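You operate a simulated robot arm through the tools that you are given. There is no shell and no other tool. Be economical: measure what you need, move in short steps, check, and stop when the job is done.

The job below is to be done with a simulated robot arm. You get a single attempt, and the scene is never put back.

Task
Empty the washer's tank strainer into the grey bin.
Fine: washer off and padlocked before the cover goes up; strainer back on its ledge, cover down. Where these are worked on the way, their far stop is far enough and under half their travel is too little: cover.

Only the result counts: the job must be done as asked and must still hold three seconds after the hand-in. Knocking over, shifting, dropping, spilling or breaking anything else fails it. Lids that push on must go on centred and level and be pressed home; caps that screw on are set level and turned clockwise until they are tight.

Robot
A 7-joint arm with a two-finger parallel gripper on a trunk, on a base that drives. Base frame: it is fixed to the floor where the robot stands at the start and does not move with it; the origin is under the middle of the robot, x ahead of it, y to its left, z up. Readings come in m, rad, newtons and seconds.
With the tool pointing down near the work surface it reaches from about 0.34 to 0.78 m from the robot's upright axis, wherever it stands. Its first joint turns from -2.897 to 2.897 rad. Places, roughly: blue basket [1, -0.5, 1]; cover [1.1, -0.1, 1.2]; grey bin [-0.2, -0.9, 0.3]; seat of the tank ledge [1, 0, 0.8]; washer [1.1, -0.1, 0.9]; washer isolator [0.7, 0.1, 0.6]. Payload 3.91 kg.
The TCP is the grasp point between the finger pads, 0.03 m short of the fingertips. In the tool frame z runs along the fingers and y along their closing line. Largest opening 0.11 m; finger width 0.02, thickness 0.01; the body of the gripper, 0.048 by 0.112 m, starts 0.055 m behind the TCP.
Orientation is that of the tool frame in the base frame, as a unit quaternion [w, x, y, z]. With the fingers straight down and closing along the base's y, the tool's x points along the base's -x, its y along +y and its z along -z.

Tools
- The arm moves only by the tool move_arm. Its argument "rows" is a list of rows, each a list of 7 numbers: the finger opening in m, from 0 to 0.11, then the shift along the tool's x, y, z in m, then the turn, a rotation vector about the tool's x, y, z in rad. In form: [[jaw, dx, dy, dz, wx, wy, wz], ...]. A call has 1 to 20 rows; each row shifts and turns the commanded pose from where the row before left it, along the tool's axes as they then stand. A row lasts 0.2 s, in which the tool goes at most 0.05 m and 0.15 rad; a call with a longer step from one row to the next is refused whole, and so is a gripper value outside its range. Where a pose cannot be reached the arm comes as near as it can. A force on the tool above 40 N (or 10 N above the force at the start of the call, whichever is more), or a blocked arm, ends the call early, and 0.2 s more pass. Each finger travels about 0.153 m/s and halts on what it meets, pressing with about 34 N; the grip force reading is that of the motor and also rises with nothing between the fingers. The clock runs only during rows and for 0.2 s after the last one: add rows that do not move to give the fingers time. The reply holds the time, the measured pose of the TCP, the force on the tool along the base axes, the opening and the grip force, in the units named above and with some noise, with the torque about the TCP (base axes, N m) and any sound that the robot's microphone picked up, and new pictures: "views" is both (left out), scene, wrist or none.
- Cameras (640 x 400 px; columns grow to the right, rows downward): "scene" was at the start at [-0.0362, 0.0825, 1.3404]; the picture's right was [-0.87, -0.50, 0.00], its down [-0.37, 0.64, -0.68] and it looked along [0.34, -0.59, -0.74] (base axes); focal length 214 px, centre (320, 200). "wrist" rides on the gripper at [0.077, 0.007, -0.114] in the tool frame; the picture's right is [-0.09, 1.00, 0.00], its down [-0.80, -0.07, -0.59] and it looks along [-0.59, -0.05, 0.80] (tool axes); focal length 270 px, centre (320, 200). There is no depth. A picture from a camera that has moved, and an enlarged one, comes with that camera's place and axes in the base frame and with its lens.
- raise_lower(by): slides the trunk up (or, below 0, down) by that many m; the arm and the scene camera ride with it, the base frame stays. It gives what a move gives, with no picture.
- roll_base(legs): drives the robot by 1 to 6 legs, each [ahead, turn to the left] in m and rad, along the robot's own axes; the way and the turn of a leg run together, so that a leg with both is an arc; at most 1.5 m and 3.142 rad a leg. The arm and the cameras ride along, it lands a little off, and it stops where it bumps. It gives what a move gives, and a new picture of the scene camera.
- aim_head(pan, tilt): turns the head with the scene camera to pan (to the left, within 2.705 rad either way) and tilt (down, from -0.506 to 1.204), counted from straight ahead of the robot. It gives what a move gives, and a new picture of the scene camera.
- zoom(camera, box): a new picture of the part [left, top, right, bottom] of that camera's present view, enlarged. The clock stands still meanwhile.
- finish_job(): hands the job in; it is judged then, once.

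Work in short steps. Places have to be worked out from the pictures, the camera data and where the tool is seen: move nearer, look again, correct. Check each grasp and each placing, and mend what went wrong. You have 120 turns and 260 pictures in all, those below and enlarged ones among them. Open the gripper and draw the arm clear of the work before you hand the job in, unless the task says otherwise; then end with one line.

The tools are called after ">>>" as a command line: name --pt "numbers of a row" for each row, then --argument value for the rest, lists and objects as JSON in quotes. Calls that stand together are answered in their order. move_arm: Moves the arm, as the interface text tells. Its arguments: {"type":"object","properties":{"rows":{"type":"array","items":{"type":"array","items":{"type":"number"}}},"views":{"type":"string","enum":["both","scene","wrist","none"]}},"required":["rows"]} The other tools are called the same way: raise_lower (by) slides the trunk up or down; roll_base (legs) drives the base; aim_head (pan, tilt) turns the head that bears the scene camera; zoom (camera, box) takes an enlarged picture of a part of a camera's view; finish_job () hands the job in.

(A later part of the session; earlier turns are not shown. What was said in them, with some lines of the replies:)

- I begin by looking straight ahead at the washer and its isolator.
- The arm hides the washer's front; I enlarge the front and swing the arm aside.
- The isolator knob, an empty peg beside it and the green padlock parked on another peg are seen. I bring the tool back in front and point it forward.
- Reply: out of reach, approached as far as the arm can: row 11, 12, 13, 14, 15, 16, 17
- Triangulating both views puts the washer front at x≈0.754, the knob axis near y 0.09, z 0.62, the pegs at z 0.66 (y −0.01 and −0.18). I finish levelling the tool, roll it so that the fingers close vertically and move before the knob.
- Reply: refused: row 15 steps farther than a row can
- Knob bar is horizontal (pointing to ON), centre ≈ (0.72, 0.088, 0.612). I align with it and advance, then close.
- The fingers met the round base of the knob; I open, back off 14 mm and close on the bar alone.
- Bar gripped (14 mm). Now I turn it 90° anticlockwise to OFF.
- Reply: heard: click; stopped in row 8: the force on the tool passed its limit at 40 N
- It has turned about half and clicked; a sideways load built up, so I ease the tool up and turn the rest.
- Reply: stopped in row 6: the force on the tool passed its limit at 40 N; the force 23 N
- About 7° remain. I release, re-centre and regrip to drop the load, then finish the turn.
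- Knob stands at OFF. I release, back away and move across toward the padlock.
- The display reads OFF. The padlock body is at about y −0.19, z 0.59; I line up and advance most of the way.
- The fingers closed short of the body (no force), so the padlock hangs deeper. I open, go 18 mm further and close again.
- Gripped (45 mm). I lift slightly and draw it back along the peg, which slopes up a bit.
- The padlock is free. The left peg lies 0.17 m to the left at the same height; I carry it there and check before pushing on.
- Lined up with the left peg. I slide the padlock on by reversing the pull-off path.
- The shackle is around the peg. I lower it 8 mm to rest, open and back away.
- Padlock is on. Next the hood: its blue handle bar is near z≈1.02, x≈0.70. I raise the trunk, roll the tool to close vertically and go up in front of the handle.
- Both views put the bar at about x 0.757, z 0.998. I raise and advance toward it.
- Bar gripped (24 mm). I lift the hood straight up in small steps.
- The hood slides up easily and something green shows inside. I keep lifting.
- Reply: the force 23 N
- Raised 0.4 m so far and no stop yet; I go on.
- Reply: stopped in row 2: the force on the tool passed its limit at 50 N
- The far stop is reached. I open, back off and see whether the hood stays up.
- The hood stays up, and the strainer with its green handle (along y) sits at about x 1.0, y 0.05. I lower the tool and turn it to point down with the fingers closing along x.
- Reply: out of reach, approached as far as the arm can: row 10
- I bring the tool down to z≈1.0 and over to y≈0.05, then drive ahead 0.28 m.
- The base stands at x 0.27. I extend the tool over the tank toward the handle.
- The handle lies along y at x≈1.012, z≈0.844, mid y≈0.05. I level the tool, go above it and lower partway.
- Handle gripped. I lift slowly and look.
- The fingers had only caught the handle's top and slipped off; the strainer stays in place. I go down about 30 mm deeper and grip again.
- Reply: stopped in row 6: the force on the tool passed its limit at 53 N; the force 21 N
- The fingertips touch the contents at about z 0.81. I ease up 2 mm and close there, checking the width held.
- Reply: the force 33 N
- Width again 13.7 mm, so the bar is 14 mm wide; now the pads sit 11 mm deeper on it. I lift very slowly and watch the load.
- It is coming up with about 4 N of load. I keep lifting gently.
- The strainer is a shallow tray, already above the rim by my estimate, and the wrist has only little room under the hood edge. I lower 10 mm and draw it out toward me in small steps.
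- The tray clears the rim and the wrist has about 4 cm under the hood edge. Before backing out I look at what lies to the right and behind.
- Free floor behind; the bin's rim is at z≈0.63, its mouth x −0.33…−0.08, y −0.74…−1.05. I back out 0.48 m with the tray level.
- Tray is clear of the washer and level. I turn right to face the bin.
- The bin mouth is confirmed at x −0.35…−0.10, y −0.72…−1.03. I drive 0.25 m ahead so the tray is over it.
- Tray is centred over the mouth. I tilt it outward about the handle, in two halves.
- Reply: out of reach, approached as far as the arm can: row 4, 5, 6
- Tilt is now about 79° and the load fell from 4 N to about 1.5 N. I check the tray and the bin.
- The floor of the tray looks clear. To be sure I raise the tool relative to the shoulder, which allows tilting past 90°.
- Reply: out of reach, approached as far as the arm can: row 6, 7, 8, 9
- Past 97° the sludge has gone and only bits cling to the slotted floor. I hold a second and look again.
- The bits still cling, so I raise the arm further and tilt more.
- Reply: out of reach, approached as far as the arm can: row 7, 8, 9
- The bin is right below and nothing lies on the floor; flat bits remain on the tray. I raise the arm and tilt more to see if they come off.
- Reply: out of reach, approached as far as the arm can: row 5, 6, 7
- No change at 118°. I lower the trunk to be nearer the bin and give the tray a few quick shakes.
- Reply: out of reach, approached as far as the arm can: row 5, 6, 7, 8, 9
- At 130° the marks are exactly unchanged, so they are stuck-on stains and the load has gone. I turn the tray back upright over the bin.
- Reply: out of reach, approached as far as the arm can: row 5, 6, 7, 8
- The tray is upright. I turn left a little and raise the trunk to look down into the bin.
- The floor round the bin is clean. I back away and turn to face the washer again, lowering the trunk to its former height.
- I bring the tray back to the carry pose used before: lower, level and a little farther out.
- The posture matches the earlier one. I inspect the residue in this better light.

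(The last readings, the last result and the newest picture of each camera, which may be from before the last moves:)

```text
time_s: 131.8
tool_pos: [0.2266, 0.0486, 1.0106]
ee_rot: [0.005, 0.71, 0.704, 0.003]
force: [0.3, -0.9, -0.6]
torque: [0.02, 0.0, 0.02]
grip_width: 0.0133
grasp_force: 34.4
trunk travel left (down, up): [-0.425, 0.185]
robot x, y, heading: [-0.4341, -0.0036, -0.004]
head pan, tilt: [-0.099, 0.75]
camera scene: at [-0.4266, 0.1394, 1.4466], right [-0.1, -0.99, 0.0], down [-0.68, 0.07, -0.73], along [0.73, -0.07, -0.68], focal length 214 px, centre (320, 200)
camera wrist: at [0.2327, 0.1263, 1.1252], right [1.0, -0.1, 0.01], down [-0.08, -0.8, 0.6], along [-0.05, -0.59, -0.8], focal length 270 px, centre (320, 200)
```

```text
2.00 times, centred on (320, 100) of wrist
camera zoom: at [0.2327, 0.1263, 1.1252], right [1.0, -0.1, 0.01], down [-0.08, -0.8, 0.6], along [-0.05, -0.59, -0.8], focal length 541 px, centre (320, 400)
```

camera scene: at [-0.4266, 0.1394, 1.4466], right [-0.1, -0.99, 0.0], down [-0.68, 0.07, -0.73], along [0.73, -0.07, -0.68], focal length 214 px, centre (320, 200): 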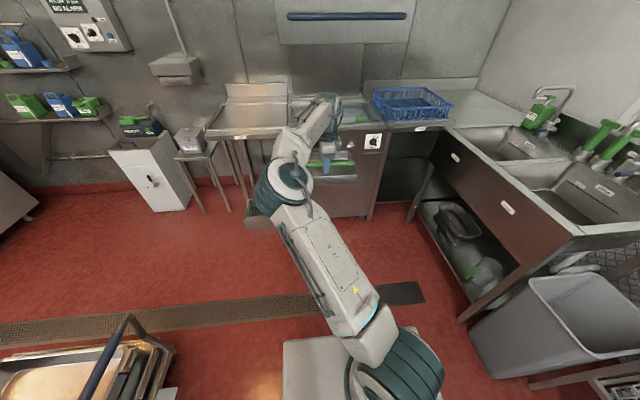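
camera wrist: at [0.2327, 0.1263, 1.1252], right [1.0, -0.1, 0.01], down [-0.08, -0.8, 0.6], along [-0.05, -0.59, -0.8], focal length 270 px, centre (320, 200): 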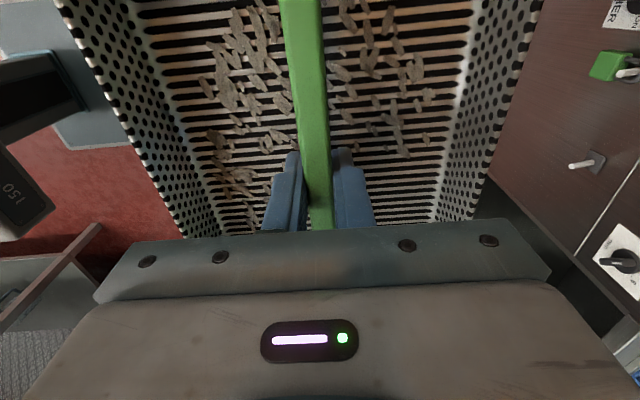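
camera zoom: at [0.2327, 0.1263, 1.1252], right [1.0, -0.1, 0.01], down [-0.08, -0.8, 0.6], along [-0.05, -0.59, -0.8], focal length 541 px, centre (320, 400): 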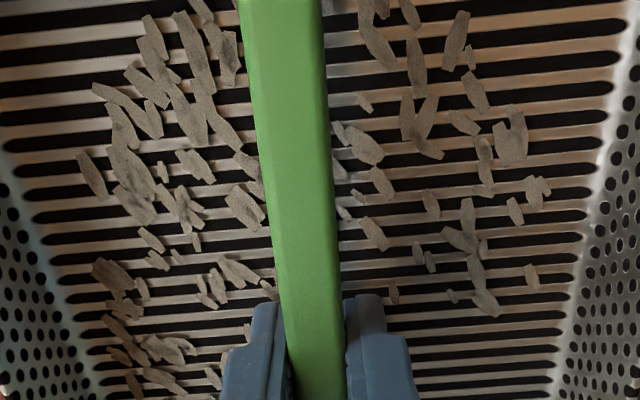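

The marks are a flat, fixed film; the tray is otherwise empty. I drive back in toward the washer in two legs.

>>> roll_base --legs '[[0.43, 0.0]]'

>>> roll_base --legs '[[0.27, 0.0]]'

>>> zoom --camera "scene" --box '[250, 70, 420, 220]'

```text
time_s: 134.4
tool_pos: [0.6573, 0.0506, 1.0109]
ee_rot: [0.004, 0.709, 0.705, 0.003]
force: [0.4, 0.8, -1.7]
torque: [0.0, 0.0, 0.02]
grip_width: 0.0135
grasp_force: 33.9
trunk travel left (down, up): [-0.425, 0.185]
robot x, y, heading: [-0.0029, -0.0013, 0.004]
head pan, tilt: [-0.099, 0.75]
camera scene: at [0.0042, 0.139, 1.4466], right [-0.1, -1.0, 0.0], down [-0.68, 0.07, -0.73], along [0.73, -0.07, -0.68], focal length 214 px, centre (320, 200)
```

scene: 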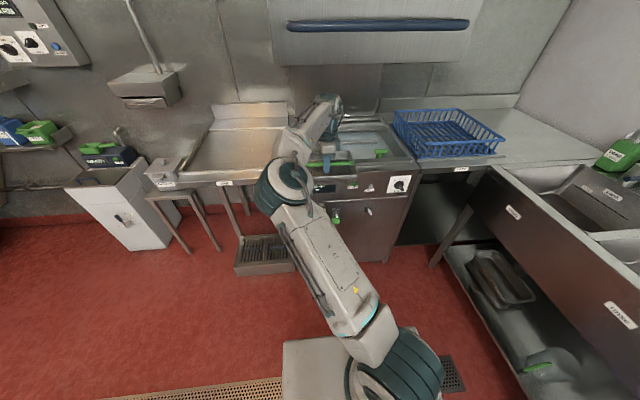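

```text
time_s: 136.3
tool_pos: [0.9269, 0.0525, 1.0107]
ee_rot: [0.005, 0.708, 0.706, 0.003]
force: [0.3, -1.0, -0.8]
torque: [-0.04, 0.01, 0.02]
grip_width: 0.0133
grasp_force: 34.2
trunk travel left (down, up): [-0.425, 0.185]
robot x, y, heading: [0.2665, -0.0044, 0.008]
head pan, tilt: [-0.099, 0.75]
camera scene: at [0.2721, 0.1396, 1.4466], right [-0.1, -1.0, 0.0], down [-0.68, 0.07, -0.73], along [0.73, -0.07, -0.68], focal length 214 px, centre (320, 200)
```

scene: 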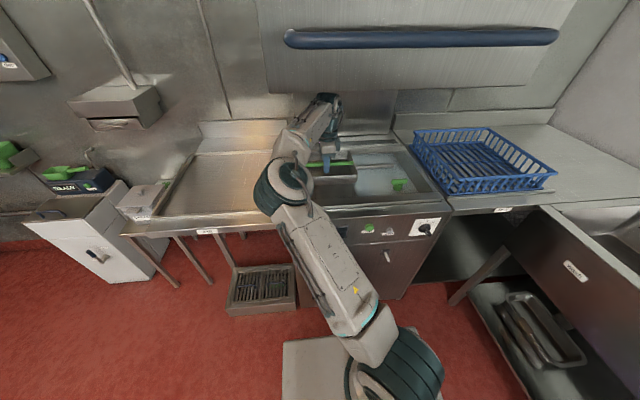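

```text
2.67 times, centred on (335, 145) of scene
camera zoom: at [0.2721, 0.1396, 1.4466], right [-0.1, -1.0, 0.0], down [-0.68, 0.07, -0.73], along [0.73, -0.07, -0.68], focal length 572 px, centre (280, 347)
```

zoom: 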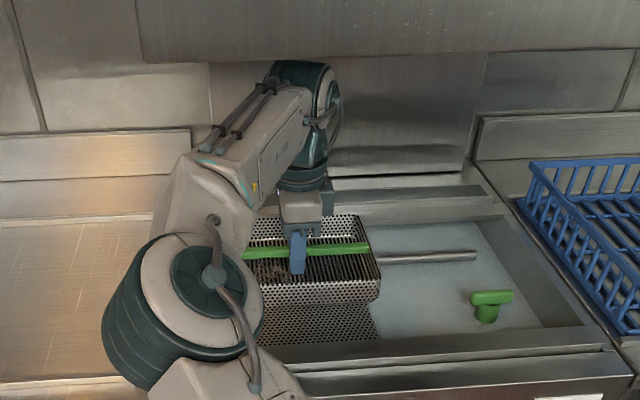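

Back over the tank, same height. I move to the pick-up spot (1.0125, 0.0488) and lower partway.

>>> move_arm --pt "0.0 -0.0037 0.025 0 0 0 0" --pt "0.0 0 0.03 0 0 0 0" --pt "0.0 0 0.0306 0 0 0 0" --pt "0.0 0 0 0.03 0 0 0" --pt "0.0 0 0 0.03 0 0 0" --pt "0.0 0 0 0 0 0 0"

>>> zoom --camera "scene" --box '[250, 70, 420, 220]'

```text
time_s: 137.7
tool_pos: [1.0141, 0.0479, 0.9513]
ee_rot: [0.004, 0.709, 0.706, 0.003]
force: [0.3, -0.5, -0.8]
torque: [-0.01, -0.02, 0.01]
grip_width: 0.0137
grasp_force: 34.1
trunk travel left (down, up): [-0.425, 0.185]
robot x, y, heading: [0.268, -0.0031, 0.003]
head pan, tilt: [-0.099, 0.75]
camera scene: at [0.272, 0.1394, 1.4466], right [-0.1, -1.0, 0.0], down [-0.68, 0.07, -0.73], along [0.73, -0.07, -0.68], focal length 214 px, centre (320, 200)
camera wrist: at [1.0191, 0.1252, 1.066], right [1.0, -0.09, 0.01], down [-0.08, -0.8, 0.6], along [-0.05, -0.59, -0.8], focal length 270 px, centre (320, 200)
```

scene: 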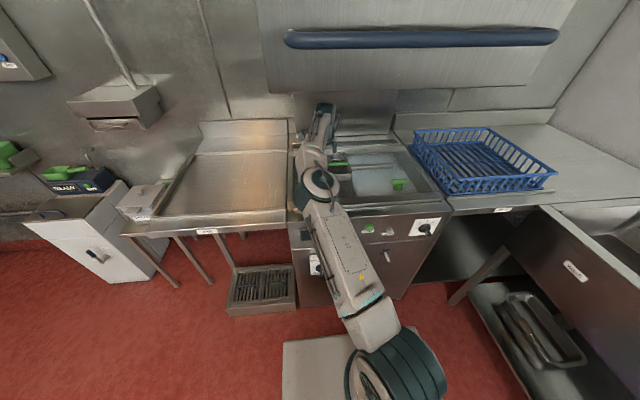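
wrist: 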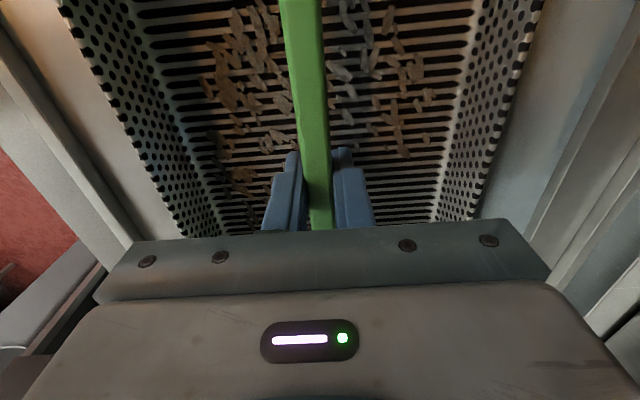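

```text
2.67 times, centred on (335, 145) of scene
camera zoom: at [0.272, 0.1394, 1.4466], right [-0.1, -1.0, 0.0], down [-0.68, 0.07, -0.73], along [0.73, -0.07, -0.68], focal length 572 px, centre (280, 347)
```

zoom: 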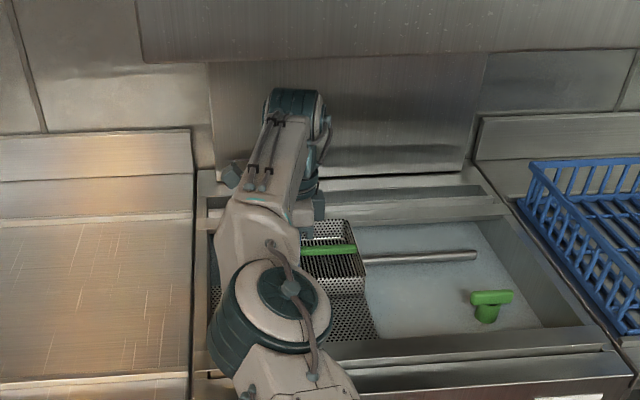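

>>> move_arm --pt "0.0 0.001 -0.0015 0.03 0 0 0" --pt "0.0 0 0 0.03 0 0 0" --pt "0.0 0 0 0.022 0 0 0" --pt "0.0 0 0 0.012 0 0 0" --pt "0.0 0 0 0.006 0 0 0" --pt "0.0 0 0 0.004 0 0 0" --pt "0.0 0 0 0.004 0 0 0"

>>> zoom --camera "scene" --box '[250, 70, 420, 220]'

```text
time_s: 139.3
tool_pos: [1.0132, 0.0498, 0.8424]
ee_rot: [0.004, 0.708, 0.706, 0.002]
force: [-0.4, -0.6, -1.1]
torque: [0.02, -0.01, 0.0]
grip_width: 0.0136
grasp_force: 34.3
trunk travel left (down, up): [-0.425, 0.185]
robot x, y, heading: [0.2629, -0.0065, 0.002]
head pan, tilt: [-0.099, 0.75]
camera scene: at [0.2719, 0.1396, 1.4466], right [-0.1, -1.0, 0.0], down [-0.68, 0.07, -0.73], along [0.73, -0.07, -0.68], focal length 214 px, centre (320, 200)
camera wrist: at [1.0165, 0.128, 0.9573], right [1.0, -0.09, 0.01], down [-0.08, -0.8, 0.6], along [-0.05, -0.59, -0.8], focal length 270 px, centre (320, 200)
```

scene: 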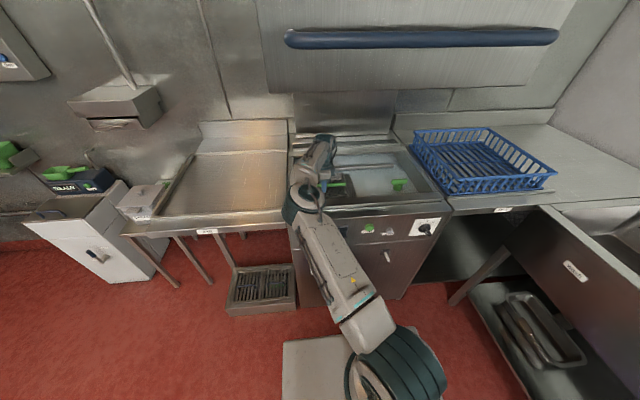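
wrist: 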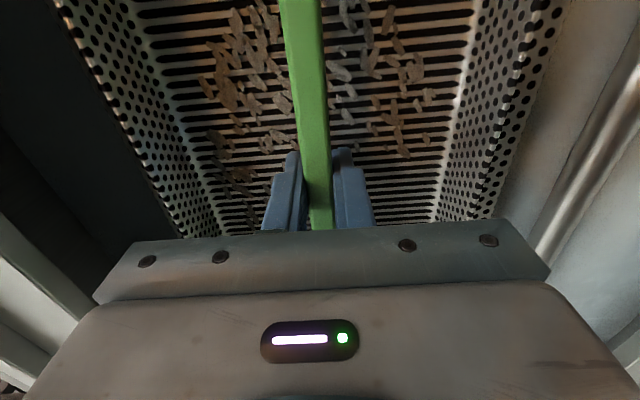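

```text
2.67 times, centred on (335, 145) of scene
camera zoom: at [0.2719, 0.1396, 1.4466], right [-0.1, -1.0, 0.0], down [-0.68, 0.07, -0.73], along [0.73, -0.07, -0.68], focal length 572 px, centre (280, 347)
```

zoom: 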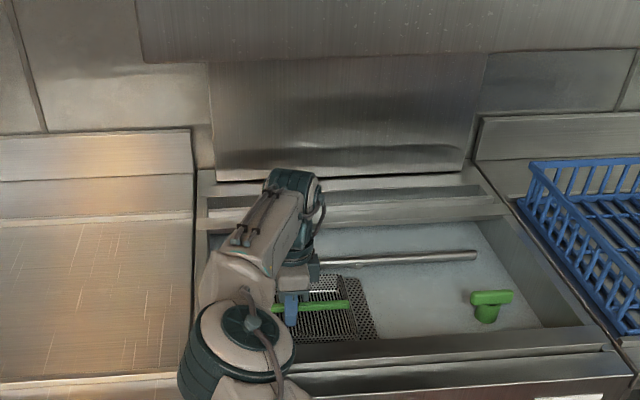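

No contact yet; I lower on in small steps until the tray rests on the ledge.

>>> move_arm --pt "0.0 0 0 0.003 0 0 0" --pt "0.0 0 0 0.003 0 0 0" --pt "0.0 0 0 0.003 0 0 0" --pt "0.0 0 0 0 0 0 0" --views "wrist"

```text
time_s: 140.3
tool_pos: [1.0105, 0.0505, 0.8396]
ee_rot: [0.007, 0.707, 0.707, 0.006]
force: [10.8, 3.6, 31.1]
torque: [0.12, 0.32, -0.01]
grip_width: 0.0137
grasp_force: 34.2
trunk travel left (down, up): [-0.425, 0.185]
robot x, y, heading: [0.2628, -0.0008, 0.004]
head pan, tilt: [-0.099, 0.75]
camera wrist: at [1.0154, 0.1278, 0.9534], right [1.0, -0.09, 0.02], down [-0.08, -0.8, 0.59], along [-0.04, -0.59, -0.8], focal length 270 px, centre (320, 200)
```

wrist: 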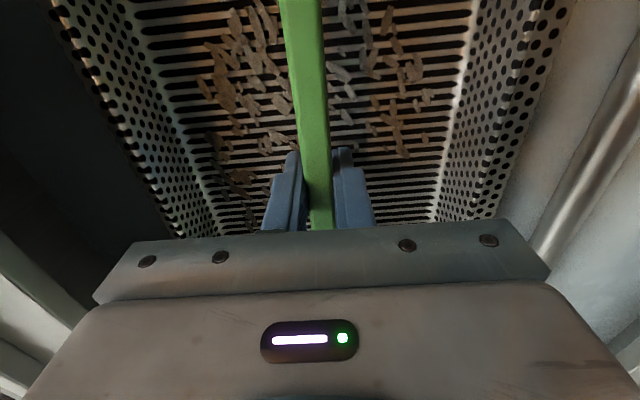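

Contact with ~30 N at z 0.8396, the same height as when it was picked up. I ease off, open the fingers and lift clear to check the seating.

>>> move_arm --pt "0.0 0 0 -0.004 0 0 0" --pt "0.03 0 0 0 0 0 0" --pt "0.06 0 0 0 0 0 0" --pt "0.07 0 0 0 0 0 0" --pt "0.07 0 0 -0.02 0 0 0" --pt "0.07 0 0 -0.04 0 0 0" --pt "0.07 0 0 -0.04 0 0 0"

>>> zoom --camera "scene" --box '[250, 70, 420, 220]'

```text
time_s: 141.9
tool_pos: [1.0106, 0.0499, 0.9409]
ee_rot: [0.005, 0.708, 0.706, 0.002]
force: [-0.5, -0.7, -0.2]
torque: [0.01, 0.03, 0.04]
grip_width: 0.0699
grasp_force: 0.1
trunk travel left (down, up): [-0.425, 0.185]
robot x, y, heading: [0.2634, -0.0027, 0.003]
head pan, tilt: [-0.099, 0.75]
camera scene: at [0.2716, 0.1394, 1.4466], right [-0.1, -1.0, 0.0], down [-0.68, 0.07, -0.73], along [0.73, -0.07, -0.68], focal length 214 px, centre (320, 200)
camera wrist: at [1.0166, 0.1276, 1.0539], right [1.0, -0.09, 0.01], down [-0.08, -0.8, 0.6], along [-0.05, -0.59, -0.8], focal length 270 px, centre (320, 200)
```

scene: 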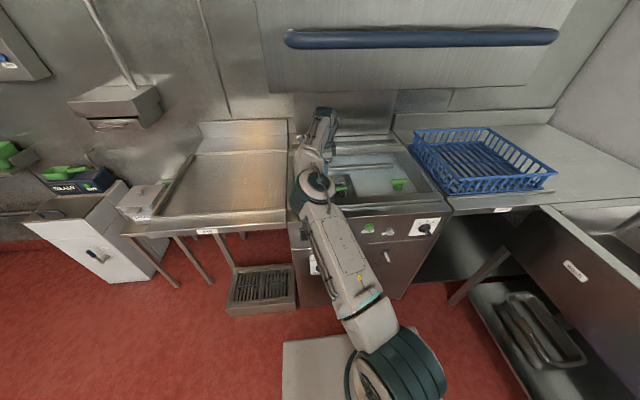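
wrist: 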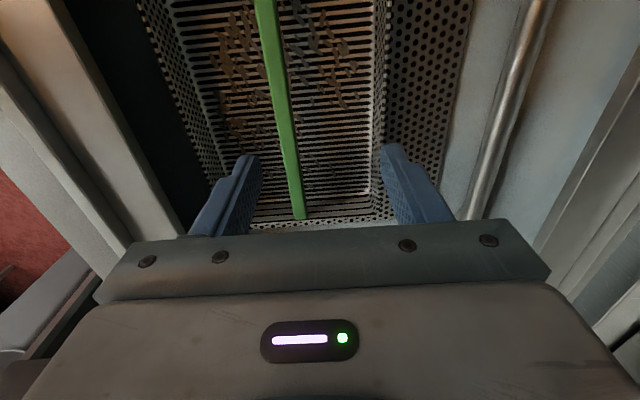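

```text
2.67 times, centred on (335, 145) of scene
camera zoom: at [0.2716, 0.1394, 1.4466], right [-0.1, -1.0, 0.0], down [-0.68, 0.07, -0.73], along [0.73, -0.07, -0.68], focal length 572 px, centre (280, 347)
```

zoom: 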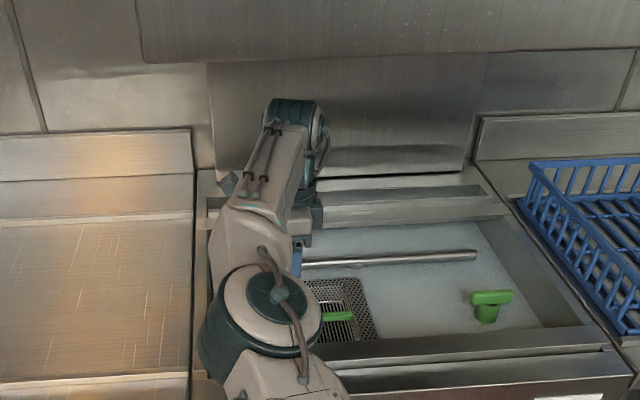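

The handle now appears about 3 cm nearer (x≈0.978) than where I released it, so the tray has shifted. I look closely before doing anything.

>>> zoom --camera "wrist" --box '[100, 0, 500, 240]'

>>> move_arm --pt "0.07 0 0 -0.03 0 0 0" --pt "0.07 0.04 0 -0.01 0 0 0" --pt "0.07 0.045 0 0 0 0 0" --pt "0.07 0.045 0 0 0 0 0" --views "wrist"

>>> zoom --camera "scene" --box '[290, 110, 410, 210]'

```text
1.60 times, centred on (300, 120) of wrist
camera zoom: at [1.0166, 0.1276, 1.0539], right [1.0, -0.09, 0.01], down [-0.08, -0.8, 0.6], along [-0.05, -0.59, -0.8], focal length 432 px, centre (352, 328)
```

zoom: 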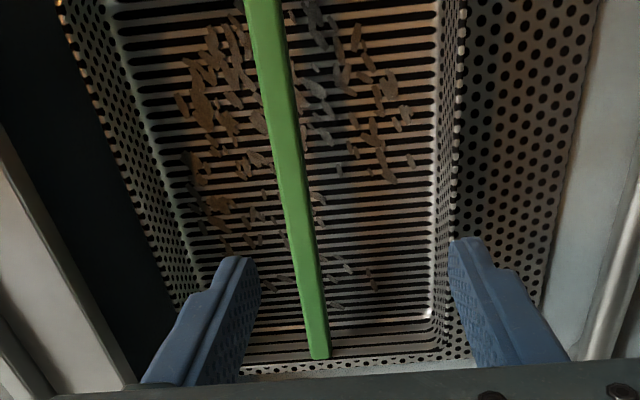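

```text
time_s: 142.9
tool_pos: [1.0062, 0.1813, 0.9806]
ee_rot: [0.005, 0.708, 0.706, 0.003]
force: [-0.2, 1.1, 0.4]
torque: [-0.02, -0.01, -0.01]
grip_width: 0.07
grasp_force: 0.0
out of reach, approached as far as the arm can: row 4
trunk travel left (down, up): [-0.425, 0.185]
robot x, y, heading: [0.2622, -0.0043, 0.005]
head pan, tilt: [-0.099, 0.75]
camera wrist: at [1.0125, 0.2575, 1.0936], right [1.0, -0.09, 0.01], down [-0.08, -0.8, 0.6], along [-0.05, -0.59, -0.8], focal length 270 px, centre (320, 200)
```

wrist: 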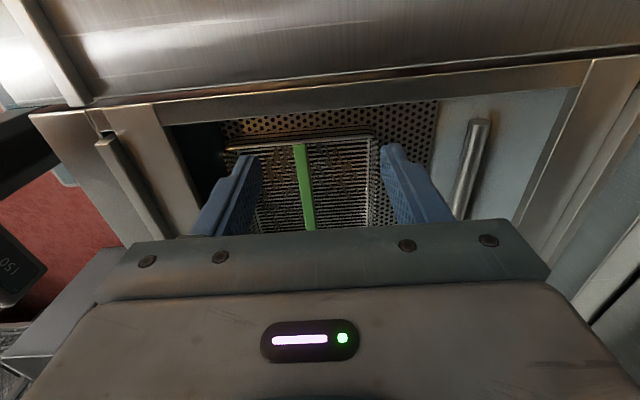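

```text
4.00 times, centred on (350, 160) of scene
camera zoom: at [0.2711, 0.1404, 1.4465], right [-0.1, -1.0, 0.0], down [-0.68, 0.06, -0.73], along [0.73, -0.07, -0.68], focal length 858 px, centre (200, 360)
```

zoom: 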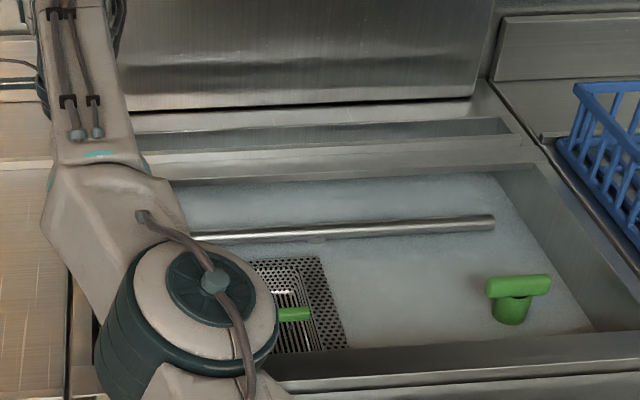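

The opening fingertips, still pressed on the tray floor, dragged it 3.4 cm forward along the ledge. I go back over the handle (x≈0.978) to move it back.

>>> move_arm --pt "0.07 -0.044 -0.009 0 0 0 0" --pt "0.07 -0.044 -0.009 0 0 0 0" --pt "0.07 -0.044 -0.01 0 0 0 0" --pt "0.07 0 0 0.04 0 0 0" --pt "0.07 0 0 0.03 0 0 0" --pt "0.07 0 0 0 0 0 0" --views "wrist"

```text
time_s: 144.3
tool_pos: [0.9803, 0.0507, 0.9108]
ee_rot: [0.004, 0.708, 0.706, 0.003]
force: [-0.4, -0.2, 0.3]
torque: [-0.01, 0.03, 0.0]
grip_width: 0.0699
grasp_force: 0.1
trunk travel left (down, up): [-0.425, 0.185]
robot x, y, heading: [0.2704, -0.0026, 0.006]
head pan, tilt: [-0.099, 0.75]
camera wrist: at [0.9859, 0.1272, 1.0245], right [1.0, -0.09, 0.01], down [-0.08, -0.8, 0.6], along [-0.04, -0.59, -0.8], focal length 270 px, centre (320, 200)
```

wrist: 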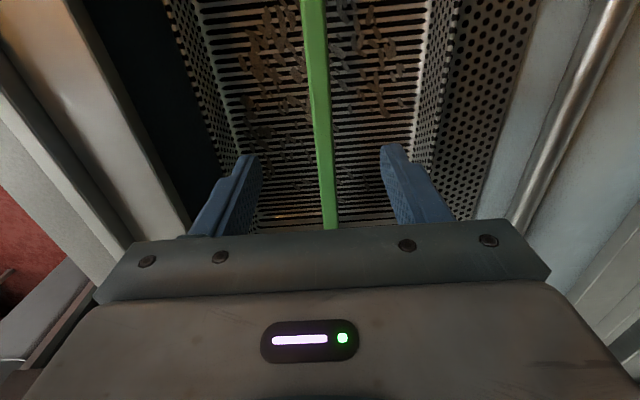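

>>> move_arm --pt "0.07 0 0 0.035 0 0 0" --pt "0.07 0 0 0.026 0 0 0" --pt "0.04 0 0 0.006 0 0 0" --pt "0.01 0 0 0 0 0 0" --pt "0.0 0 0 0 0 0 0" --pt "0.0 0 0 0 0 0 0" --views "wrist"

```text
time_s: 145.7
tool_pos: [0.9794, 0.0475, 0.8422]
ee_rot: [0.005, 0.708, 0.706, 0.003]
force: [0.8, -0.4, 0.8]
torque: [0.03, 0.06, -0.01]
grip_width: 0.0135
grasp_force: 34.2
trunk travel left (down, up): [-0.425, 0.185]
robot x, y, heading: [0.2663, -0.0058, 0.003]
head pan, tilt: [-0.099, 0.75]
camera wrist: at [0.9856, 0.125, 0.9568], right [1.0, -0.09, 0.01], down [-0.08, -0.8, 0.6], along [-0.05, -0.59, -0.8], focal length 270 px, centre (320, 200)
```

wrist: 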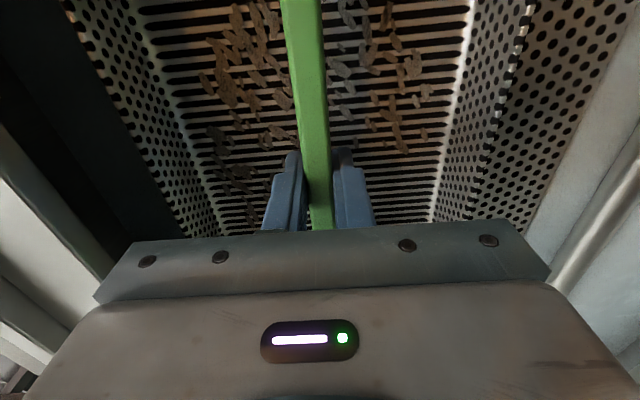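

Gripped without touching the floor of the tray. I lift 12 mm, shift it 33 mm back to its place and lower to just above contact.

>>> move_arm --pt "0.0 0 0 -0.006 0 0 0" --pt "0.0 0 0 -0.008 0 0 0" --pt "0.0 0.001 0.017 0 0 0 0" --pt "0.0 0 0.0165 0 0 0 0" --pt "0.0 0 0 0.006 0 0 0" --pt "0.0 0 0 0.004 0 0 0" --pt "0.0 0 0 0 0 0 0" --views "wrist"

```text
time_s: 147.3
tool_pos: [1.0136, 0.0474, 0.8458]
ee_rot: [0.005, 0.709, 0.706, 0.003]
force: [0.7, 0.7, -1.7]
torque: [0.01, 0.0, -0.03]
grip_width: 0.0137
grasp_force: 34.2
trunk travel left (down, up): [-0.425, 0.185]
robot x, y, heading: [0.2628, -0.0055, 0.003]
head pan, tilt: [-0.099, 0.75]
camera wrist: at [1.0192, 0.1253, 0.9599], right [1.0, -0.09, 0.01], down [-0.08, -0.8, 0.6], along [-0.05, -0.59, -0.8], focal length 270 px, centre (320, 200)
```

wrist: 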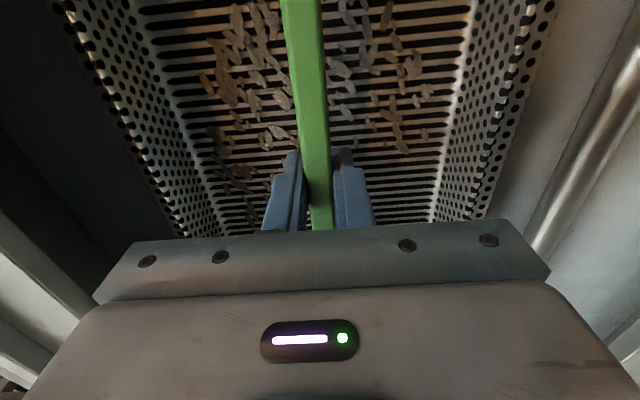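

>>> move_arm --pt "0.0 0 0 0.002 0 0 0" --pt "0.0 0 0 0.0015 0 0 0" --pt "0.0 0 0 0.001 0 0 0" --pt "0.0 0 0 0 0 0 0" --views "none"

```text
time_s: 148.3
tool_pos: [1.0135, 0.0481, 0.8428]
ee_rot: [0.005, 0.708, 0.706, 0.004]
force: [1.0, 0.4, 1.9]
torque: [0.0, 0.07, -0.03]
grip_width: 0.0138
grasp_force: 33.9
trunk travel left (down, up): [-0.425, 0.185]
robot x, y, heading: [0.269, -0.0014, 0.007]
head pan, tilt: [-0.099, 0.75]
```

Light contact (about 2–3 N). I open only slightly and lift straight off.

>>> move_arm --pt "0.022 0 0 0 0 0 0" --pt "0.03 0 0 0 0 0 0" --pt "0.03 0 0 -0.01 0 0 0" --pt "0.04 0 0 -0.03 0 0 0" --pt "0.06 0 0 -0.04 0 0 0" --pt "0.06 0 0 -0.02 0 0 0"

>>> zoom --camera "scene" --box '[290, 110, 410, 210]'

```text
time_s: 149.7
tool_pos: [1.0117, 0.0478, 0.9436]
ee_rot: [0.006, 0.709, 0.706, 0.003]
force: [0.3, 0.0, 0.5]
torque: [-0.01, 0.01, -0.01]
grip_width: 0.0596
grasp_force: 0.1
trunk travel left (down, up): [-0.425, 0.185]
robot x, y, heading: [0.2689, -0.0061, 0.005]
head pan, tilt: [-0.099, 0.75]
camera scene: at [0.2715, 0.1395, 1.4466], right [-0.1, -1.0, 0.0], down [-0.68, 0.07, -0.73], along [0.73, -0.07, -0.68], focal length 214 px, centre (320, 200)
camera wrist: at [1.0172, 0.1245, 1.0582], right [1.0, -0.09, 0.01], down [-0.08, -0.8, 0.6], along [-0.04, -0.59, -0.8], focal length 270 px, centre (320, 200)
```

scene: 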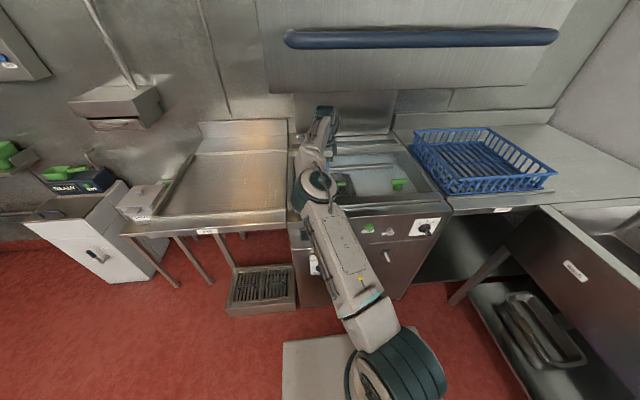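
wrist: 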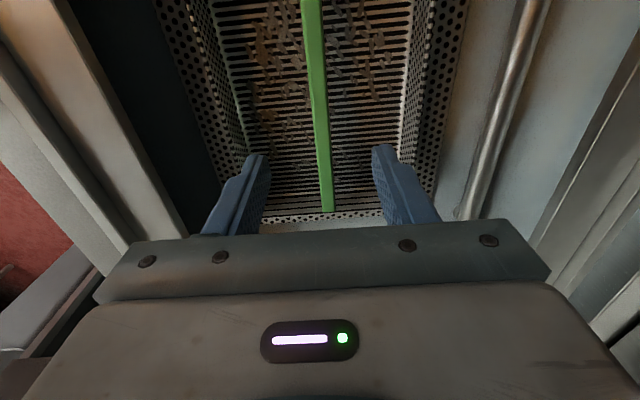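

```text
4.00 times, centred on (350, 160) of scene
camera zoom: at [0.2715, 0.1395, 1.4466], right [-0.1, -1.0, 0.0], down [-0.68, 0.07, -0.73], along [0.73, -0.07, -0.68], focal length 858 px, centre (200, 360)
```

zoom: 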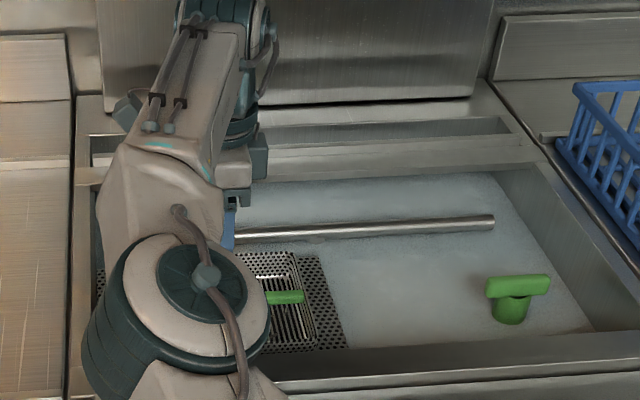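

The strainer sits as it did at first, with ledge showing front and back. I draw the arm out and drive back to the first standing place.

>>> move_arm --pt "0.06 0 0 -0.03 0 0 0" --pt "0.06 0 0 -0.03 0 0 0" --pt "0.06 0 -0.04 0 0 0 0" --pt "0.06 0 -0.04 0 0 0 0" --pt "0.06 0 -0.04 0 0 0 0" --pt "0.06 0 -0.04 0 0 0 0" --views "none"

>>> roll_base --legs '[[-0.268, 0.0]]'

>>> zoom --camera "scene" --box '[260, 90, 440, 220]'

```text
time_s: 151.1
tool_pos: [0.8505, 0.0498, 0.998]
ee_rot: [0.004, 0.708, 0.706, 0.003]
force: [0.6, 0.2, -1.0]
torque: [-0.01, 0.01, 0.03]
grip_width: 0.06
grasp_force: 0.1
trunk travel left (down, up): [-0.425, 0.185]
robot x, y, heading: [0.2658, -0.0026, 0.003]
head pan, tilt: [-0.099, 0.75]
```

```text
time_s: 153.0
tool_pos: [0.5862, 0.0468, 0.9987]
ee_rot: [0.004, 0.708, 0.706, 0.003]
force: [0.2, 0.6, 0.4]
torque: [0.0, -0.01, 0.02]
grip_width: 0.0599
grasp_force: 0.0
trunk travel left (down, up): [-0.425, 0.185]
robot x, y, heading: [-0.0044, -0.0047, 0.006]
head pan, tilt: [-0.099, 0.75]
camera scene: at [0.0056, 0.1389, 1.4466], right [-0.1, -1.0, 0.0], down [-0.68, 0.07, -0.73], along [0.73, -0.07, -0.68], focal length 214 px, centre (320, 200)
```

scene: 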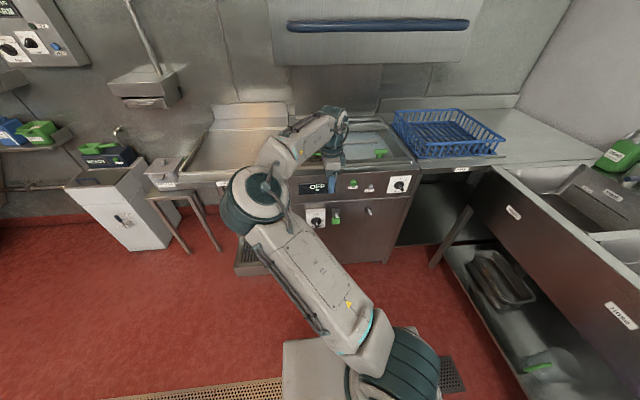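

```text
3.08 times, centred on (350, 155) of scene
camera zoom: at [0.0056, 0.1389, 1.4466], right [-0.1, -1.0, 0.0], down [-0.68, 0.07, -0.73], along [0.73, -0.07, -0.68], focal length 660 px, centre (228, 338)
```

zoom: 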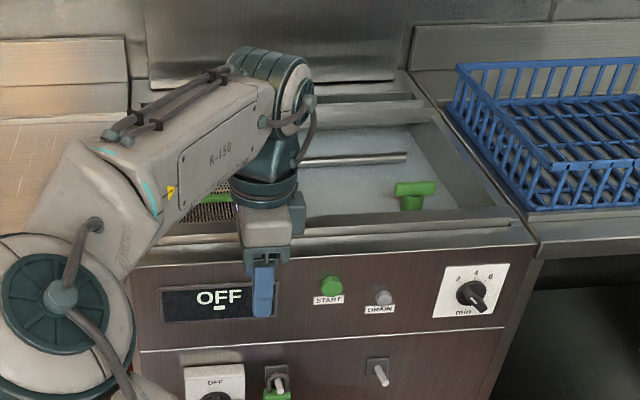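

All as it was; washer still OFF and padlocked. I raise the trunk 0.1 m, point the tool forward with fingers closing vertically, and rise in front of the hood handle.

>>> raise_lower --by 0.1

>>> move_arm --pt "0.08 -0.042 -0.02 0 0 0 0" --pt "0.08 -0.042 -0.02 0 0 0 0" --pt "0.08 -0.042 -0.01 0 0 0 0" --pt "0.08 0 0 0 -0.1428 0 0" --pt "0.08 0 0 0 -0.1428 0 0" --pt "0.08 0 0 0 -0.1428 0 0" --pt "0.08 0 0 0 -0.1428 0 0" --pt "0.08 0 0 0 -0.1428 0 0" --pt "0.08 0 0 0 -0.1428 0 0" --pt "0.08 0 0 0 -0.1428 0 0" --pt "0.08 0 0 0 -0.1428 0 0" --pt "0.08 0 0 0 -0.1428 0 0" --pt "0.08 0 0 0 -0.1428 0 0" --pt "0.08 0 0 0 -0.1428 0 0" --views "none"

>>> move_arm --pt "0.08 0 0.045 0 0 0 0" --pt "0.08 0 0.045 0 0 0 0" --pt "0.08 0 0.045 0 0 0 0" --pt "0.08 0 0.045 0 0 0 0" --pt "0.08 0 0.045 0 0 0 0" --pt "0.08 0 0.045 0 0 0 0"

```text
time_s: 154.3
tool_pos: [0.5847, 0.0472, 1.0973]
ee_rot: [0.003, 0.709, 0.705, 0.004]
force: [0.2, -0.2, -0.5]
torque: [-0.02, -0.01, -0.01]
grip_width: 0.0598
grasp_force: 0.1
trunk travel left (down, up): [-0.525, 0.085]
robot x, y, heading: [-0.0027, -0.0038, 0.005]
head pan, tilt: [-0.099, 0.75]
```

```text
time_s: 157.3
tool_pos: [0.5343, -0.0802, 1.0973]
ee_rot: [0.493, 0.509, 0.509, 0.489]
force: [-0.1, -0.1, 0.5]
torque: [0.01, -0.01, -0.02]
grip_width: 0.08
grasp_force: 0.0
trunk travel left (down, up): [-0.525, 0.085]
robot x, y, heading: [-0.0022, -0.0011, 0.005]
head pan, tilt: [-0.099, 0.75]
```

```text
time_s: 158.7
tool_pos: [0.5331, -0.0829, 1.3677]
ee_rot: [0.504, 0.499, 0.496, 0.501]
force: [-0.8, 0.9, -0.3]
torque: [-0.01, 0.01, 0.02]
grip_width: 0.0801
grasp_force: 0.0
trunk travel left (down, up): [-0.525, 0.085]
robot x, y, heading: [-0.0001, -0.0026, 0.002]
head pan, tilt: [-0.099, 0.75]
camera scene: at [0.0054, 0.1384, 1.5466], right [-0.1, -1.0, 0.0], down [-0.68, 0.07, -0.73], along [0.73, -0.07, -0.68], focal length 214 px, centre (320, 200)
camera wrist: at [0.4188, -0.0039, 1.3728], right [-0.01, -0.09, 1.0], down [-0.6, -0.8, -0.07], along [0.8, -0.6, -0.04], focal length 270 px, centre (320, 200)
```

scene: 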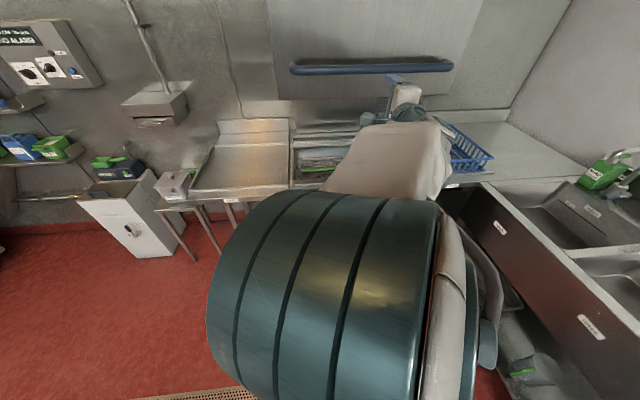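
wrist: 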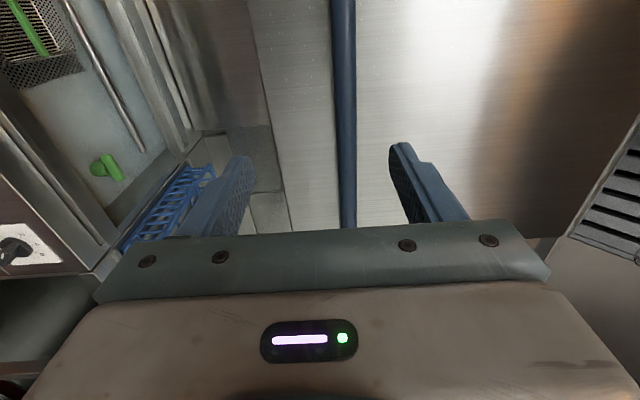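

The handle is ahead; I raise to z≈1.395, advance to x≈0.724 and close on it.

>>> move_arm --pt "0.08 0 0.026 0.03 0 0 0" --pt "0.08 0 0 0.045 0 0 0" --pt "0.08 0 0 0.045 0 0 0" --pt "0.08 0 0 0.04 0 0 0" --pt "0.08 0 0 0.03 0 0 0" --pt "0.04 0 0 0 0 0 0" --pt "0.01 0 0 0 0 0 0" --pt "0.0 0 0 0 0 0 0" --pt "0.0 0 0 0 0 0 0" --views "wrist"

```text
time_s: 160.7
tool_pos: [0.7214, -0.0801, 1.3971]
ee_rot: [0.504, 0.498, 0.497, 0.502]
force: [-2.5, 1.1, -5.3]
torque: [0.19, -0.03, -0.31]
grip_width: 0.0237
grasp_force: 44.9
trunk travel left (down, up): [-0.525, 0.085]
robot x, y, heading: [-0.0029, -0.0042, 0.003]
head pan, tilt: [-0.099, 0.75]
camera wrist: at [0.6072, -0.0029, 1.4015], right [-0.01, -0.09, 1.0], down [-0.6, -0.8, -0.07], along [0.8, -0.6, -0.04], focal length 270 px, centre (320, 200)
```

wrist: 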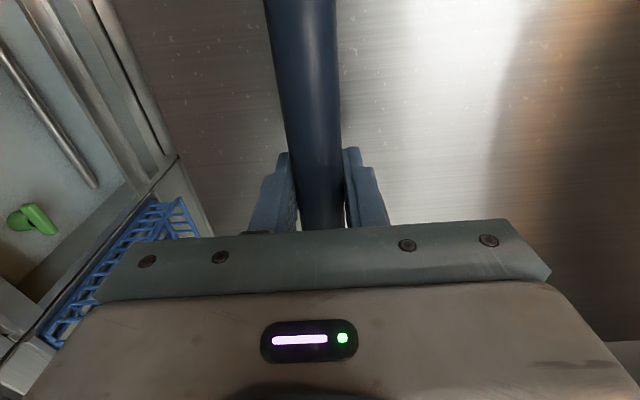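

Handle held. I bring the hood down in small steps.

>>> move_arm --pt "0.0 0 -0.01 0 0 0 0" --pt "0.0 0 -0.02 0 0 0 0" --pt "0.0 0 -0.025 0 0 0 0" --pt "0.0 0 -0.025 0 0 0 0" --pt "0.0 0 -0.025 0 0 0 0" --pt "0.0 0 -0.025 0 0 0 0" --pt "0.0 0 -0.025 0 0 0 0" --pt "0.0 0 -0.025 0 0 0 0" --views "scene"

```text
time_s: 162.5
tool_pos: [0.721, -0.0815, 1.2123]
ee_rot: [0.503, 0.5, 0.498, 0.5]
force: [-12.5, 0.7, -6.0]
torque: [0.07, 0.22, -0.8]
grip_width: 0.0238
grasp_force: 45.1
trunk travel left (down, up): [-0.525, 0.085]
robot x, y, heading: [-0.0018, -0.006, -0.0]
head pan, tilt: [-0.099, 0.75]
camera scene: at [0.0044, 0.1386, 1.5464], right [-0.1, -1.0, 0.0], down [-0.68, 0.07, -0.73], along [0.73, -0.07, -0.68], focal length 214 px, centre (320, 200)
```

scene: 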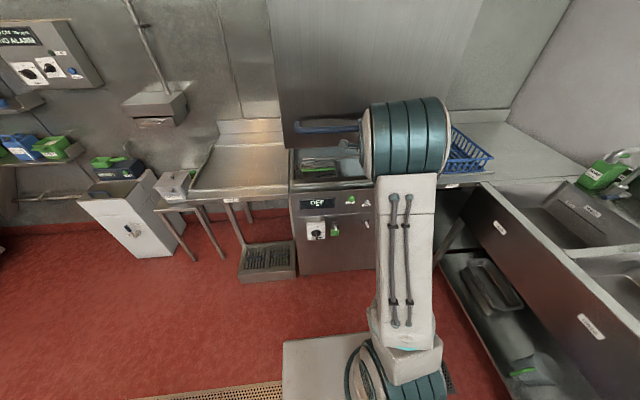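

>>> move_arm --pt "0.0 0 -0.025 -0.002 0 0 0" --pt "0.0 0 -0.025 -0.001 0 0 0" --pt "0.0 0 -0.025 0 0 0 0" --pt "0.0 0 -0.025 0 0 0 0" --pt "0.0 0 -0.025 0 0 0 0" --pt "0.0 0 -0.025 0 0 0 0" --pt "0.0 0 -0.025 0 0 0 0" --pt "0.0 0 -0.015 0 0 0 0" --views "scene"

```text
time_s: 164.3
tool_pos: [0.7218, -0.0789, 1.1695]
ee_rot: [0.503, 0.502, 0.496, 0.499]
force: [2.1, -3.7, 4.6]
torque: [-0.02, -0.22, 0.67]
grip_width: 0.0239
grasp_force: 45.3
out of reach, approached as far as the arm can: row 2, 3, 4, 5, 6, 7, 8
trunk travel left (down, up): [-0.525, 0.085]
robot x, y, heading: [-0.0007, -0.0007, -0.001]
head pan, tilt: [-0.099, 0.75]
camera scene: at [0.0057, 0.1381, 1.5467], right [-0.1, -1.0, 0.0], down [-0.68, 0.07, -0.73], along [0.73, -0.07, -0.68], focal length 214 px, centre (320, 200)
```

scene: 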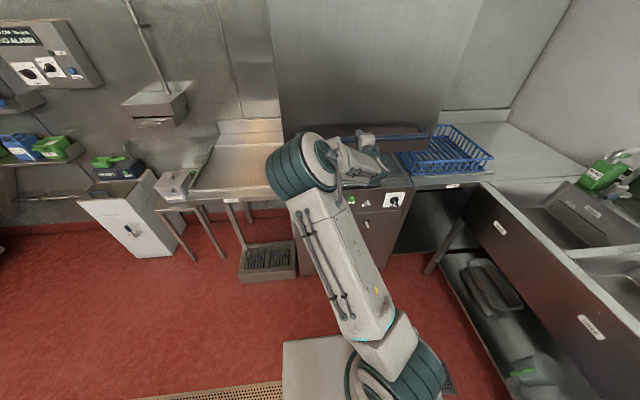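

The arm is at a joint limit here, so I lower the hood with the trunk instead.

>>> raise_lower --by -0.1

>>> raise_lower --by -0.065

>>> aim_head --pan -0.1 --tilt 0.6

```text
time_s: 165.6
tool_pos: [0.7208, -0.0801, 1.0685]
ee_rot: [0.502, 0.503, 0.498, 0.498]
force: [0.0, -2.0, -2.9]
torque: [-0.06, -0.26, 0.6]
grip_width: 0.0239
grasp_force: 44.3
trunk travel left (down, up): [-0.425, 0.185]
robot x, y, heading: [-0.0003, -0.0028, 0.001]
head pan, tilt: [-0.099, 0.75]
```

```text
time_s: 166.7
tool_pos: [0.7215, -0.0789, 1.0007]
ee_rot: [0.501, 0.504, 0.498, 0.497]
force: [-6.6, -2.3, -12.6]
torque: [-0.06, 0.3, 0.61]
grip_width: 0.0237
grasp_force: 45.2
trunk travel left (down, up): [-0.36, 0.25]
robot x, y, heading: [-0.0023, -0.0028, 0.004]
head pan, tilt: [-0.099, 0.75]
```

```text
time_s: 167.4
tool_pos: [0.7211, -0.0801, 1.0057]
ee_rot: [0.502, 0.503, 0.496, 0.499]
force: [-8.4, 0.7, -11.7]
torque: [-0.08, 0.27, -0.62]
grip_width: 0.0237
grasp_force: 45.6
trunk travel left (down, up): [-0.36, 0.25]
robot x, y, heading: [0.0021, -0.0076, 0.002]
head pan, tilt: [-0.099, 0.6]
camera scene: at [0.0114, 0.1381, 1.3944], right [-0.1, -1.0, 0.0], down [-0.56, 0.06, -0.82], along [0.82, -0.08, -0.57], focal length 214 px, centre (320, 200)
```

scene: 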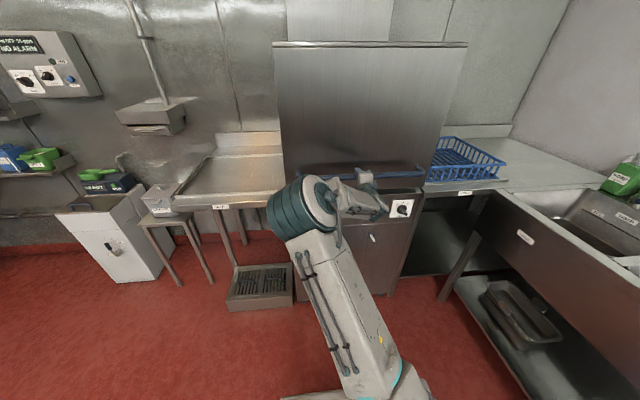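

Almost down (closed was ≈0.995). I lower the last bit.

>>> raise_lower --by -0.012

```text
time_s: 168.0
tool_pos: [0.7218, -0.0792, 0.9965]
ee_rot: [0.504, 0.5, 0.495, 0.5]
force: [1.0, -1.5, 4.7]
torque: [-0.12, -0.28, 0.27]
grip_width: 0.0236
grasp_force: 45.0
trunk travel left (down, up): [-0.348, 0.262]
robot x, y, heading: [0.0034, -0.006, 0.001]
head pan, tilt: [-0.099, 0.6]
```

>>> raise_lower --by -0.006

```text
time_s: 168.5
tool_pos: [0.7224, -0.0805, 0.9956]
ee_rot: [0.507, 0.496, 0.493, 0.504]
force: [-8.3, 1.9, 4.3]
torque: [-0.11, -0.03, -0.13]
grip_width: 0.0238
grasp_force: 45.2
trunk travel left (down, up): [-0.342, 0.268]
robot x, y, heading: [-0.0017, -0.0032, 0.003]
head pan, tilt: [-0.099, 0.6]
stopped: the force on the tool passed its limit at 41 N (the readings are from after the stop); the commanded pose is now the measured one
```

The hood is down on its stop (force limit at z 0.9956). I let go and draw the arm back.

>>> move_arm --pt "0.05 0 0 0 0 0 0" --pt "0.08 0 0 0 0 0 0" --pt "0.08 0 0 -0.04 0 0 0" --pt "0.08 0 0 -0.05 0 0 0" --pt "0.08 0 0 -0.05 0 0 0" --pt "0.08 0 0 -0.05 0 0 0"

>>> zoom --camera "scene" --box '[260, 130, 440, 280]'

```text
time_s: 169.9
tool_pos: [0.5336, -0.0768, 0.9927]
ee_rot: [0.506, 0.497, 0.494, 0.503]
force: [0.6, -1.2, 0.4]
torque: [0.0, -0.01, -0.01]
grip_width: 0.0799
grasp_force: 0.1
trunk travel left (down, up): [-0.342, 0.268]
robot x, y, heading: [0.0036, -0.0076, 0.003]
head pan, tilt: [-0.099, 0.6]
camera scene: at [0.0116, 0.1379, 1.3769], right [-0.1, -1.0, 0.0], down [-0.56, 0.06, -0.82], along [0.82, -0.08, -0.57], focal length 214 px, centre (320, 200)
camera wrist: at [0.4202, 0.0004, 0.9964], right [-0.02, -0.09, 1.0], down [-0.6, -0.8, -0.08], along [0.8, -0.6, -0.04], focal length 270 px, centre (320, 200)
```

scene: 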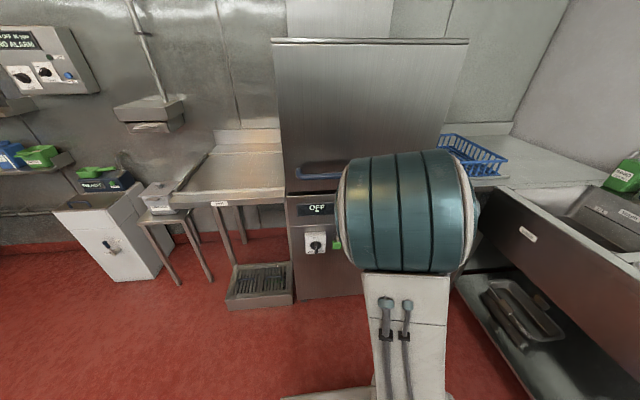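
wrist: 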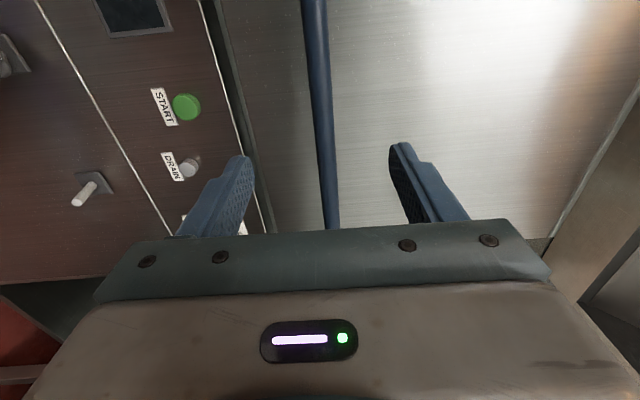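

```text
2.67 times, centred on (350, 205) of scene
camera zoom: at [0.0116, 0.1379, 1.3769], right [-0.1, -1.0, 0.0], down [-0.56, 0.06, -0.82], along [0.82, -0.08, -0.57], focal length 572 px, centre (240, 187)
```

zoom: 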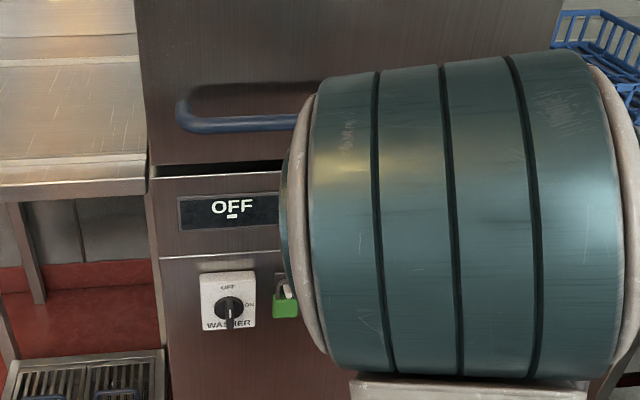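

The hood is fully down with the same narrow gap as at the start. The isolator is at OFF with the padlock on, the strainer is on its ledge, and the gripper is open and clear, so I hand in.

>>> finish_job

```text
The job is handed in.
```

I emptied the tank strainer into the grey bin and put it back on its ledge. The washer was switched off and padlocked before the cover went up, and the cover is down again; a few bits still cling to the strainer's floor, and I could not see the bottom of the bin to confirm the contents landed there.
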